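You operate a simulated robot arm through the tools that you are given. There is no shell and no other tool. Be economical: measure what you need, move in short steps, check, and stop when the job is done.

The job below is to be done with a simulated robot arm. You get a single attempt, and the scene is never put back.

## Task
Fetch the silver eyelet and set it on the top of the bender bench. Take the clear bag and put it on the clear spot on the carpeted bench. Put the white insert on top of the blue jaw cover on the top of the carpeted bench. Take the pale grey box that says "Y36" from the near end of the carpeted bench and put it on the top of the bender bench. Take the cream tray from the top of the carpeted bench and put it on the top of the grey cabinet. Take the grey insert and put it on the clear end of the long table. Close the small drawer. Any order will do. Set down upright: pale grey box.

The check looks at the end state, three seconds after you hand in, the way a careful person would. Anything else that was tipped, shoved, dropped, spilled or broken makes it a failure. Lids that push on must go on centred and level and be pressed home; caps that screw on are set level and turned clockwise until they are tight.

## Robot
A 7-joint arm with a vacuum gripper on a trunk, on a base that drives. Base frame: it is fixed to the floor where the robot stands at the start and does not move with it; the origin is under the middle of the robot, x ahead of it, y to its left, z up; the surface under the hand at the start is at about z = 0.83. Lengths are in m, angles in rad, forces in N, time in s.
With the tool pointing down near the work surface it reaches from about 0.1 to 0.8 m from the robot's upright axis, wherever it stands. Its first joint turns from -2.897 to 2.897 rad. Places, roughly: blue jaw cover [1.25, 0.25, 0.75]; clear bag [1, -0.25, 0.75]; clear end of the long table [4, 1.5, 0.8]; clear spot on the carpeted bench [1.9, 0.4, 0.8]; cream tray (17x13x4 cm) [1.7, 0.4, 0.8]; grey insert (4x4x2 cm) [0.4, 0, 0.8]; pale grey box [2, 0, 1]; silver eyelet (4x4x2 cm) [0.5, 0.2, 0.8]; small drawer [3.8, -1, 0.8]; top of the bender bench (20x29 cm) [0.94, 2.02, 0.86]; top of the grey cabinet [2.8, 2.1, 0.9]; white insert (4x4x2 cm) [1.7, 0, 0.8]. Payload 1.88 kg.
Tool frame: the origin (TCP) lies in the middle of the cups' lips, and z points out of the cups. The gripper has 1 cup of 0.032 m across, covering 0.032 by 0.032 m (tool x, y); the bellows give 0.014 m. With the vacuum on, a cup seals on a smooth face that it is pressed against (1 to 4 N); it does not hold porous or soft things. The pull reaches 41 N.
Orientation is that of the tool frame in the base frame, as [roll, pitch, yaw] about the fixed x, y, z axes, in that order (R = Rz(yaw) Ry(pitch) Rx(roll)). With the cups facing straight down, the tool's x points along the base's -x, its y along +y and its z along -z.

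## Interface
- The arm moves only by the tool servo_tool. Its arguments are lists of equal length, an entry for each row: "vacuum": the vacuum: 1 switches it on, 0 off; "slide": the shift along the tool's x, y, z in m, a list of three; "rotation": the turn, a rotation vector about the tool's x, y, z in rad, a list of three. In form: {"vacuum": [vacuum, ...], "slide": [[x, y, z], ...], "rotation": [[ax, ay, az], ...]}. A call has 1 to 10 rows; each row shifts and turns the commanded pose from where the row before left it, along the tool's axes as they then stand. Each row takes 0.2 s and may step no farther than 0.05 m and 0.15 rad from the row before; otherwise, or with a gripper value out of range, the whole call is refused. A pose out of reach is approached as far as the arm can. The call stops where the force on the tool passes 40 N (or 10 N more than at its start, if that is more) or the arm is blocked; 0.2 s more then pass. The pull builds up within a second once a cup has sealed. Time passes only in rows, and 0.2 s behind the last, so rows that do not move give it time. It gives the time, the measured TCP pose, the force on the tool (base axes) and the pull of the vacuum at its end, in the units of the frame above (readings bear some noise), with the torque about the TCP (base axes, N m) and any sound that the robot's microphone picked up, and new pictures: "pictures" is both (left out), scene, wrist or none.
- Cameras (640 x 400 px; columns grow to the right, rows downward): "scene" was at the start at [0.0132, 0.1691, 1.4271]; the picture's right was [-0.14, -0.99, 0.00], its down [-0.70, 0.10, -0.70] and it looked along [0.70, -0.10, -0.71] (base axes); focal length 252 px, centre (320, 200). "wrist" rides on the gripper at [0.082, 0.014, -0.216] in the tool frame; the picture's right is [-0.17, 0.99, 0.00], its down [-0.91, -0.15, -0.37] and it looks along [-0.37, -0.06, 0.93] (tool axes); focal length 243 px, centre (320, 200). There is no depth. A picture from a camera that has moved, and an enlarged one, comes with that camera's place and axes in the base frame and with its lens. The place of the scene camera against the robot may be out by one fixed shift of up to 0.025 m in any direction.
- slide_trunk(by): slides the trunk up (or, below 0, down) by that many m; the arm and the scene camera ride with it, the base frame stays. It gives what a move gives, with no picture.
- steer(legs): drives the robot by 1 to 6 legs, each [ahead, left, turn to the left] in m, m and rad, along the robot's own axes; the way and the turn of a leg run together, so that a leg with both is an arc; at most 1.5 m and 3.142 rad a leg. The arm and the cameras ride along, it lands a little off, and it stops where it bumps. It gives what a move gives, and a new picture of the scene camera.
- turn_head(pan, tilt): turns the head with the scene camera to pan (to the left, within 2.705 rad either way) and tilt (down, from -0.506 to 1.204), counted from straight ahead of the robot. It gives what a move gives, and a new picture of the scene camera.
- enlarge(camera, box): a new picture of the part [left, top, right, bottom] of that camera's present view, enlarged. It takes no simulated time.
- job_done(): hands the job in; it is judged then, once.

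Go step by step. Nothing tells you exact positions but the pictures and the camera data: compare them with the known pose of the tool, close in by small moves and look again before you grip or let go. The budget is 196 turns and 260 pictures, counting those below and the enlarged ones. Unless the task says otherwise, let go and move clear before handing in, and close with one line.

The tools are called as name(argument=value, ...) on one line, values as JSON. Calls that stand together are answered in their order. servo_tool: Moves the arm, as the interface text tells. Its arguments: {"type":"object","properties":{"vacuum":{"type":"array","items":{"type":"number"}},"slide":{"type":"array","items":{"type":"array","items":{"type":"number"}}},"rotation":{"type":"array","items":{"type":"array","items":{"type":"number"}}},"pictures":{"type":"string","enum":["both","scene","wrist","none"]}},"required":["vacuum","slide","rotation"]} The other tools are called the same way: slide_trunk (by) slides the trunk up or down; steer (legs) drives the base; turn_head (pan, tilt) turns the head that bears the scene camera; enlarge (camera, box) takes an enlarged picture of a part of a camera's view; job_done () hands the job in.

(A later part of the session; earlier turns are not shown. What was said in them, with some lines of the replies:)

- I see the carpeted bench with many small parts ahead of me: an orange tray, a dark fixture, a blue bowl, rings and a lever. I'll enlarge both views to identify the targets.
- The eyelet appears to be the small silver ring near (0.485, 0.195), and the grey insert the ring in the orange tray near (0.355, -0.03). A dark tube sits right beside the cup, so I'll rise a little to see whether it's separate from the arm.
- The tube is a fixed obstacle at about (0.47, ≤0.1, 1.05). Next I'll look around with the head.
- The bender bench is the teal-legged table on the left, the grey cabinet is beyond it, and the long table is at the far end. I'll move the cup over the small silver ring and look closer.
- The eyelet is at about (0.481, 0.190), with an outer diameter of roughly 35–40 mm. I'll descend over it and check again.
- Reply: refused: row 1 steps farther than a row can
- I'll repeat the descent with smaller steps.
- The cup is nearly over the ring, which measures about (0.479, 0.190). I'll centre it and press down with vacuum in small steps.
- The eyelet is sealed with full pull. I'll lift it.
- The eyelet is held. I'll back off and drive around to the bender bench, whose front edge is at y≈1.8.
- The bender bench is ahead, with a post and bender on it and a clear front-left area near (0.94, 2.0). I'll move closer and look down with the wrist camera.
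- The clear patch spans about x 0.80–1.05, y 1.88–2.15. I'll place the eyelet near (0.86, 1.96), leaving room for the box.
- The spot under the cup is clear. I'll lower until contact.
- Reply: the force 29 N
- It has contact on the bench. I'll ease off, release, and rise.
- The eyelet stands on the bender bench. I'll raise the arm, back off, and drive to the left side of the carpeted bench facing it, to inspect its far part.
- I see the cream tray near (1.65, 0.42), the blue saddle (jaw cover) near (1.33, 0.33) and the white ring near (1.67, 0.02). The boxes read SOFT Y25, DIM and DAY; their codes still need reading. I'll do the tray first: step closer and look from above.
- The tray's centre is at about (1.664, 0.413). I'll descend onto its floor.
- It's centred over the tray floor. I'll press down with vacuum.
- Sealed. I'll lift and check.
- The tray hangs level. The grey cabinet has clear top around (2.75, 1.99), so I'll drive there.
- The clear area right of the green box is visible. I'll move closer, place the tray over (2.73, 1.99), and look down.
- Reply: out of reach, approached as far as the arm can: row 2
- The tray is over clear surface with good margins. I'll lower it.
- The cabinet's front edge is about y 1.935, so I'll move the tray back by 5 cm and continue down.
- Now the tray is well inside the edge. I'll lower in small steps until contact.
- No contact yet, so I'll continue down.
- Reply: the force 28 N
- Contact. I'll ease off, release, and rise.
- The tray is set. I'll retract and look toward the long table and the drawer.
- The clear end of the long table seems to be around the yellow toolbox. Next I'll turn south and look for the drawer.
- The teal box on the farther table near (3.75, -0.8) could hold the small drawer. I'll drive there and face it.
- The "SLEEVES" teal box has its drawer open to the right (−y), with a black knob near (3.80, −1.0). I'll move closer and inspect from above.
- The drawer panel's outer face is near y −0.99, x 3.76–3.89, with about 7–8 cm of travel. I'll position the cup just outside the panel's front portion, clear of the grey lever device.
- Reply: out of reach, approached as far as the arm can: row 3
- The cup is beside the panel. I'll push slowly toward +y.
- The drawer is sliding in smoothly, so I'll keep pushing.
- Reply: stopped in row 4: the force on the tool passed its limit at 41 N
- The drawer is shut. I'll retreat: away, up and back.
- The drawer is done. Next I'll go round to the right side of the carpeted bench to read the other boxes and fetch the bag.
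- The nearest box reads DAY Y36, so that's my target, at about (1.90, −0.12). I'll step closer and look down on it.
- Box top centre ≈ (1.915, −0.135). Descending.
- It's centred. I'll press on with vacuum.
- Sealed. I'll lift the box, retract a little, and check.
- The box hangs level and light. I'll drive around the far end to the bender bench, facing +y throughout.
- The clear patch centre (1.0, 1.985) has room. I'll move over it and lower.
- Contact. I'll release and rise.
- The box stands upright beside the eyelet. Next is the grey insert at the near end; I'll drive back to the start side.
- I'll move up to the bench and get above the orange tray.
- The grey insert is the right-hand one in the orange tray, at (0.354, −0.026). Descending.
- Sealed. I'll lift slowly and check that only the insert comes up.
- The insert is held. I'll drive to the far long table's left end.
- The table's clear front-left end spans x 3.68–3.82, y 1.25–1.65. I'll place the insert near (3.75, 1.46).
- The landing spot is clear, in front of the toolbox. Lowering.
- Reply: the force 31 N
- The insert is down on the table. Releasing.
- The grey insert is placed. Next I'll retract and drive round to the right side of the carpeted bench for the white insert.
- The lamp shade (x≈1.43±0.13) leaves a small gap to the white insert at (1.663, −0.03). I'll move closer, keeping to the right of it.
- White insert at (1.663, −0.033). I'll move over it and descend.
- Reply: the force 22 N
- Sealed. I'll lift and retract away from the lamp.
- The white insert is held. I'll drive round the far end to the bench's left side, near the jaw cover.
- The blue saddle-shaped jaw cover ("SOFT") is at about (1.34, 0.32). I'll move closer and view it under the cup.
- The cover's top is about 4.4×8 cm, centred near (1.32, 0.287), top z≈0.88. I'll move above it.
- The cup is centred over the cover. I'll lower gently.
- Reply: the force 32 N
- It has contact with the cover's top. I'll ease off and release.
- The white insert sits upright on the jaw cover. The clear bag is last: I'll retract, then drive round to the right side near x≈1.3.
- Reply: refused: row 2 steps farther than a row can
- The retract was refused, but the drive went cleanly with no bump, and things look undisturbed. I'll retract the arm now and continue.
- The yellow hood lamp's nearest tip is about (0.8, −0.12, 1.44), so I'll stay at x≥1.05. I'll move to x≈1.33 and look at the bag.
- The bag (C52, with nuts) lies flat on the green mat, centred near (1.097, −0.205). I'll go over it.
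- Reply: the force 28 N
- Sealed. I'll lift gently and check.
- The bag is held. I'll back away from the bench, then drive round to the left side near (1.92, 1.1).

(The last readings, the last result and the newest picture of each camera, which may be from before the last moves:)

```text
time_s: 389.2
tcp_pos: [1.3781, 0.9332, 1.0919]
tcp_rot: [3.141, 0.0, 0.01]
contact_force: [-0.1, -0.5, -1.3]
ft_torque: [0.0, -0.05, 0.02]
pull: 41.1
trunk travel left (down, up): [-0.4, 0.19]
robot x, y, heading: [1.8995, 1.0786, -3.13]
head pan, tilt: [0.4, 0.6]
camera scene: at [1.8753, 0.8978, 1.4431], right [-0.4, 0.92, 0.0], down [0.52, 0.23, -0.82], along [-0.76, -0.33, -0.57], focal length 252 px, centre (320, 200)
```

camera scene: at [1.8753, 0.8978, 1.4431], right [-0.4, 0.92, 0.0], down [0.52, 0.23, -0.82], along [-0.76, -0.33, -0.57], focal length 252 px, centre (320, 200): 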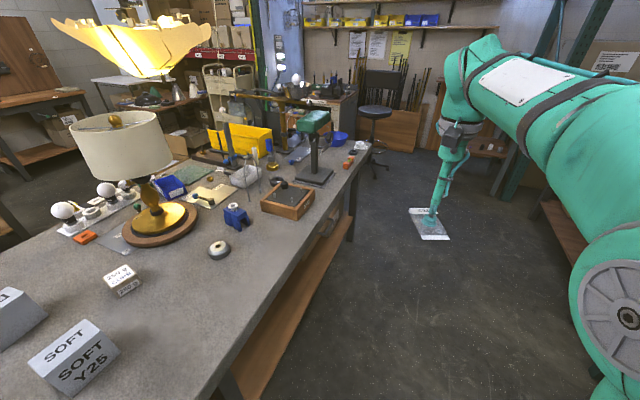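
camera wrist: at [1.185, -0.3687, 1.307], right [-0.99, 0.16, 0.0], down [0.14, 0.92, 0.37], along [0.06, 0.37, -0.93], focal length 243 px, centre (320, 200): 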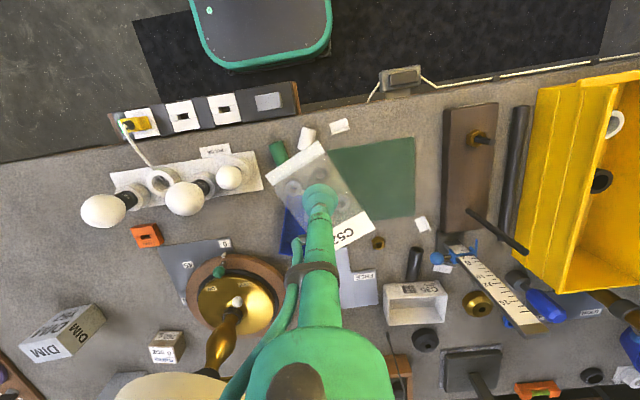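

enlarge(camera="scene", box=[200, 180, 280, 260])

steer(legs=[[0, 0, 1.56]])

turn_head(pan=0, tilt=0.75)

enlarge(camera="wrist", box=[0, 0, 640, 400])

```text
5.00 times, centred on (240, 220) of scene
camera zoom: at [1.8753, 0.8978, 1.4431], right [-0.4, 0.92, 0.0], down [0.52, 0.23, -0.82], along [-0.76, -0.33, -0.57], focal length 1258 px, centre (720, 100)
```

zoom: 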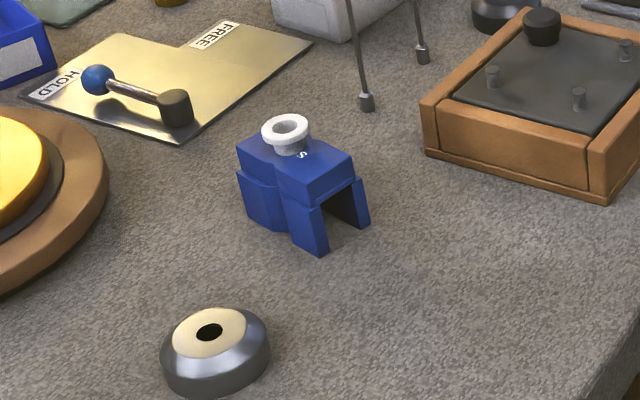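

```text
time_s: 393.4
tcp_pos: [2.0417, 0.5544, 1.0931]
tcp_rot: [-3.141, 0.0, 1.568]
contact_force: [-0.2, -0.2, -1.5]
ft_torque: [0.04, 0.0, -0.01]
pull: 41.2
trunk travel left (down, up): [-0.4, 0.19]
robot x, y, heading: [1.9005, 1.0775, -1.574]
head pan, tilt: [0.4, 0.6]
camera scene: at [2.0928, 1.0742, 1.4431], right [-0.92, -0.39, 0.0], down [-0.22, 0.52, -0.83], along [0.32, -0.76, -0.56], focal length 252 px, centre (320, 200)
```

scene: 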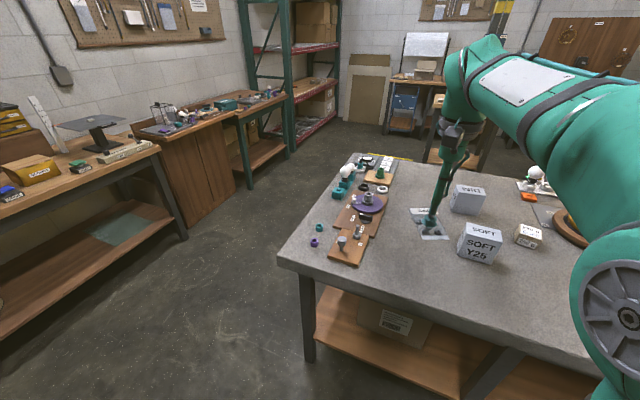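

```text
time_s: 394.2
tcp_pos: [2.0421, 0.554, 1.0927]
tcp_rot: [3.141, 0.0, 1.568]
contact_force: [0.8, -0.4, -0.6]
ft_torque: [0.03, 0.0, 0.04]
pull: 41.3
trunk travel left (down, up): [-0.4, 0.19]
robot x, y, heading: [1.904, 1.0778, -1.577]
head pan, tilt: [0.0, 0.75]
camera scene: at [2.0585, 1.0729, 1.4303], right [-1.0, 0.0, 0.0], down [0.0, 0.68, -0.73], along [0.0, -0.73, -0.68], focal length 252 px, centre (320, 200)
```

scene: 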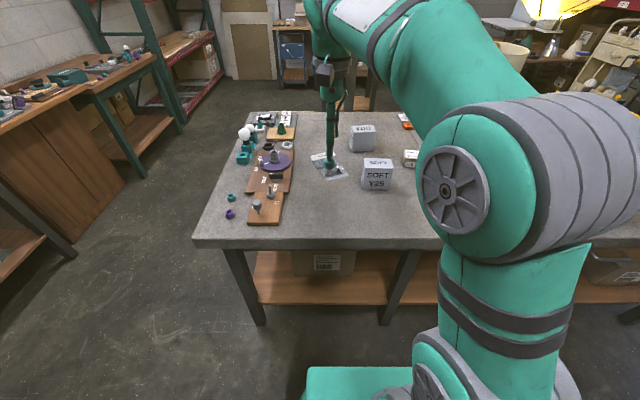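

```text
1.00 times, centred on (320, 200) of wrist (not enlarged: the box is as wide or as high as the picture)
camera zoom: at [2.0572, 0.6338, 1.3071], right [0.99, -0.17, 0.0], down [-0.16, -0.91, 0.37], along [-0.06, -0.37, -0.93], focal length 243 px, centre (320, 200)
```

zoom: 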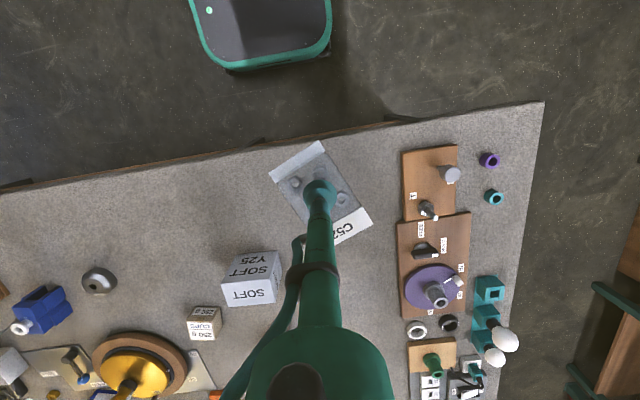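

The clear spot right of the SOFT box extends to x≈2.19. I'll place the bag around (1.985, 0.44).

servo_tool(vacuum=[1, 1, 1, 1, 1, 1], slide=[[-0.038, -0.019, 0], [-0.038, -0.019, 0], [-0.038, -0.019, 0], [0, 0, 0.05], [0, 0, 0.05], [0, 0, 0.045]], rotation=[[0, 0, 0], [0, 0, 0], [0, 0, 0], [0, 0, 0], [0, 0, 0], [0, 0, 0]])

```text
time_s: 395.6
tcp_pos: [1.9833, 0.4392, 0.9493]
tcp_rot: [3.139, -0.001, 1.567]
contact_force: [0.4, -0.5, -0.8]
ft_torque: [-0.02, 0.0, 0.02]
pull: 40.4
trunk travel left (down, up): [-0.4, 0.19]
robot x, y, heading: [1.9041, 1.0794, -1.574]
head pan, tilt: [0.0, 0.75]
camera scene: at [2.0584, 1.0729, 1.4303], right [-1.0, 0.0, 0.0], down [0.0, 0.68, -0.73], along [0.0, -0.73, -0.68], focal length 252 px, centre (320, 200)
camera wrist: at [1.9989, 0.5199, 1.1632], right [0.99, -0.17, 0.0], down [-0.16, -0.91, 0.37], along [-0.06, -0.37, -0.93], focal length 243 px, centre (320, 200)
```

scene: 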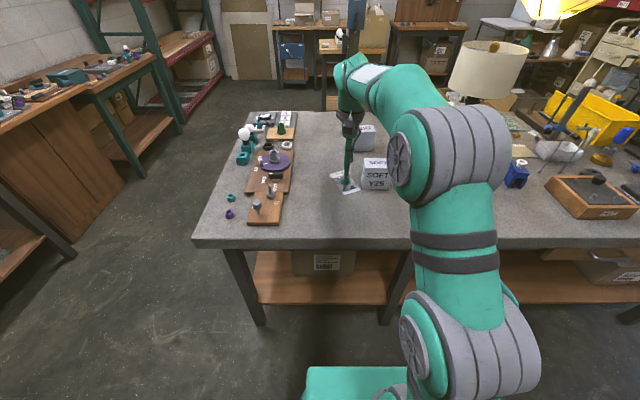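
wrist: 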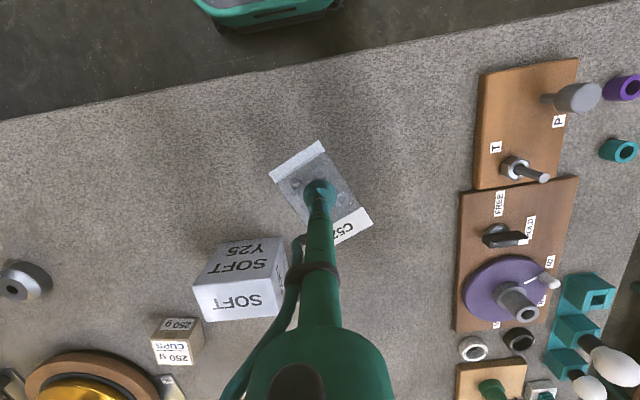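

The area under the bag is clear. Lowering.

servo_tool(vacuum=[1, 1, 1, 1, 1, 1, 1, 1, 1], slide=[[0, 0.012, 0.04], [0, 0, 0.04], [0, 0, 0.015], [0, 0, 0.006], [0, 0, 0.003], [0, 0, 0.003], [0, 0, 0.0025], [0, 0, 0.0025], [0, 0, 0]], rotation=[[0, 0, 0], [0, 0, 0], [0, 0, 0], [0, 0, 0], [0, 0, 0], [0, 0, 0], [0, 0, 0], [0, 0, 0], [0, 0, 0]], pictures="none")

```text
time_s: 397.6
tcp_pos: [1.9987, 0.4391, 0.837]
tcp_rot: [3.14, 0.006, 1.569]
contact_force: [8.8, -4.9, 30.5]
ft_torque: [0.08, 0.1, 0.07]
pull: 41.0
trunk travel left (down, up): [-0.4, 0.19]
robot x, y, heading: [1.902, 1.076, -1.57]
head pan, tilt: [0.0, 0.75]
```

Contact. I'll ease off, release, and rise.

servo_tool(vacuum=[1, 0, 0, 0, 0, 0, 0, 0, 0], slide=[[0, 0, -0.003], [0, 0, 0], [0, 0, 0], [0, 0, 0], [0, 0, -0.01], [0, 0, -0.03], [0, 0, -0.05], [0, 0, -0.05], [0.03, 0, -0.03]], rotation=[[0, 0, 0], [0, 0, 0], [0, 0, 0], [0, 0, 0], [0, 0, 0], [0, 0, 0], [0, 0, 0], [0, 0, 0], [0, 0, 0]])

```text
time_s: 399.6
tcp_pos: [1.9957, 0.4694, 1.0083]
tcp_rot: [-3.141, 0.0, 1.569]
contact_force: [-0.8, -0.3, -0.7]
ft_torque: [0.05, 0.04, 0.01]
pull: 0.1
trunk travel left (down, up): [-0.4, 0.19]
robot x, y, heading: [1.9003, 1.0859, -1.581]
head pan, tilt: [0.0, 0.75]
camera scene: at [2.0585, 1.0724, 1.4302], right [-1.0, 0.0, 0.0], down [0.0, 0.68, -0.73], along [0.0, -0.73, -0.68], focal length 252 px, centre (320, 200)
camera wrist: at [2.0105, 0.5491, 1.2231], right [0.99, -0.17, 0.0], down [-0.16, -0.91, 0.37], along [-0.06, -0.37, -0.93], focal length 243 px, centre (320, 200)
```

scene: 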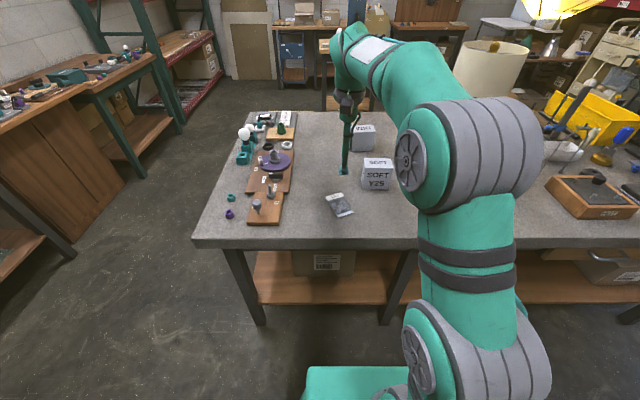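
wrist: 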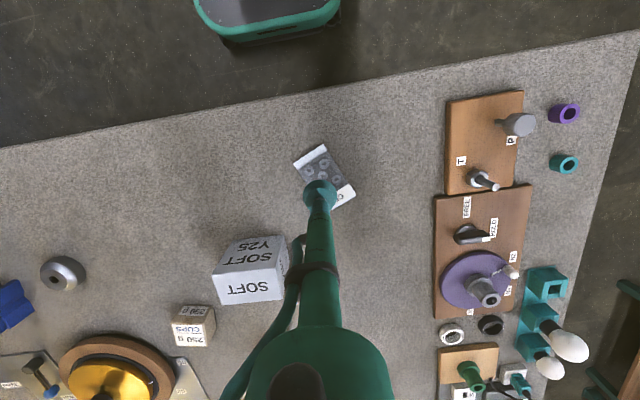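

The bag is down. I'll retract clear of the bench and back off.

servo_tool(vacuum=[0, 0, 0, 0], slide=[[0.03, 0, -0.03], [0.04, 0, -0.02], [0.04, 0, 0], [0.04, 0, 0]], rotation=[[0, 0, 0], [0, 0, 0], [0, 0, 0], [0, 0, 0]], pictures="none")

steer(legs=[[-0.12, 0, 0]])

turn_head(pan=-2.4, tilt=0.5)

```text
time_s: 400.6
tcp_pos: [1.9978, 0.6198, 1.0573]
tcp_rot: [-3.14, -0.003, 1.567]
contact_force: [0.0, -0.3, -0.4]
ft_torque: [0.1, 0.01, 0.02]
pull: 0.1
trunk travel left (down, up): [-0.4, 0.19]
robot x, y, heading: [1.9025, 1.0784, -1.571]
head pan, tilt: [0.0, 0.75]
```

```text
time_s: 401.9
tcp_pos: [1.9978, 0.7414, 1.0604]
tcp_rot: [3.14, -0.001, 1.573]
contact_force: [-0.5, -0.3, 0.9]
ft_torque: [-0.04, 0.01, -0.02]
pull: 0.1
trunk travel left (down, up): [-0.4, 0.19]
robot x, y, heading: [1.9016, 1.1999, -1.572]
head pan, tilt: [0.0, 0.75]
camera scene: at [2.0587, 1.1946, 1.4302], right [-1.0, 0.0, 0.0], down [0.0, 0.68, -0.73], along [0.0, -0.73, -0.68], focal length 252 px, centre (320, 200)
```

scene: 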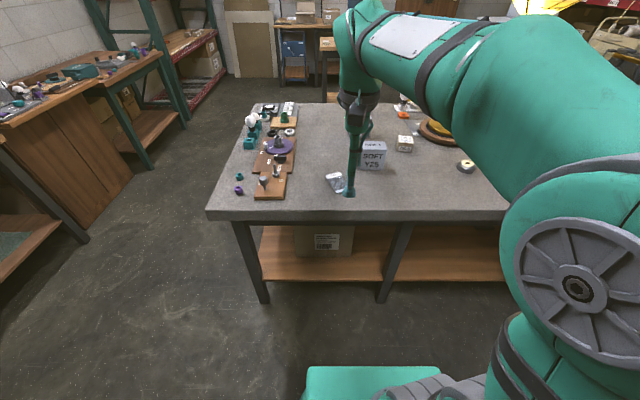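

```text
time_s: 404.1
tcp_pos: [1.9971, 0.7408, 1.0597]
tcp_rot: [-3.141, 0.001, 1.572]
contact_force: [-1.1, 0.5, -0.8]
ft_torque: [0.01, 0.01, 0.01]
pull: 0.1
trunk travel left (down, up): [-0.4, 0.19]
robot x, y, heading: [1.9038, 1.2056, -1.579]
head pan, tilt: [-2.4, 0.499]
camera scene: at [1.9974, 1.3447, 1.4522], right [0.74, 0.68, 0.0], down [0.32, -0.35, -0.88], along [-0.59, 0.65, -0.48], focal length 252 px, centre (320, 200)
```

scene: 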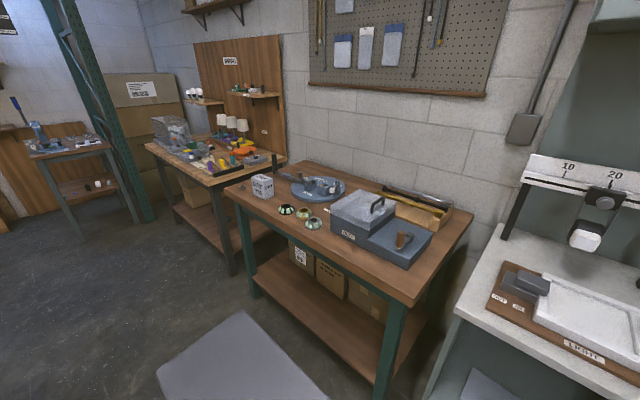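

Everything is in place, the suction is off and the arm is clear. I'm handing in.

job_done()

```text
The job is handed in.
```

All seven steps are done and handed in: eyelet and the "DAY Y36" box (upright) on the bender bench, bag on the carpeted bench, white insert on the blue jaw cover, tray on the grey cabinet, grey insert at the left end of the long table, and the "SLEEVES" drawer closed.
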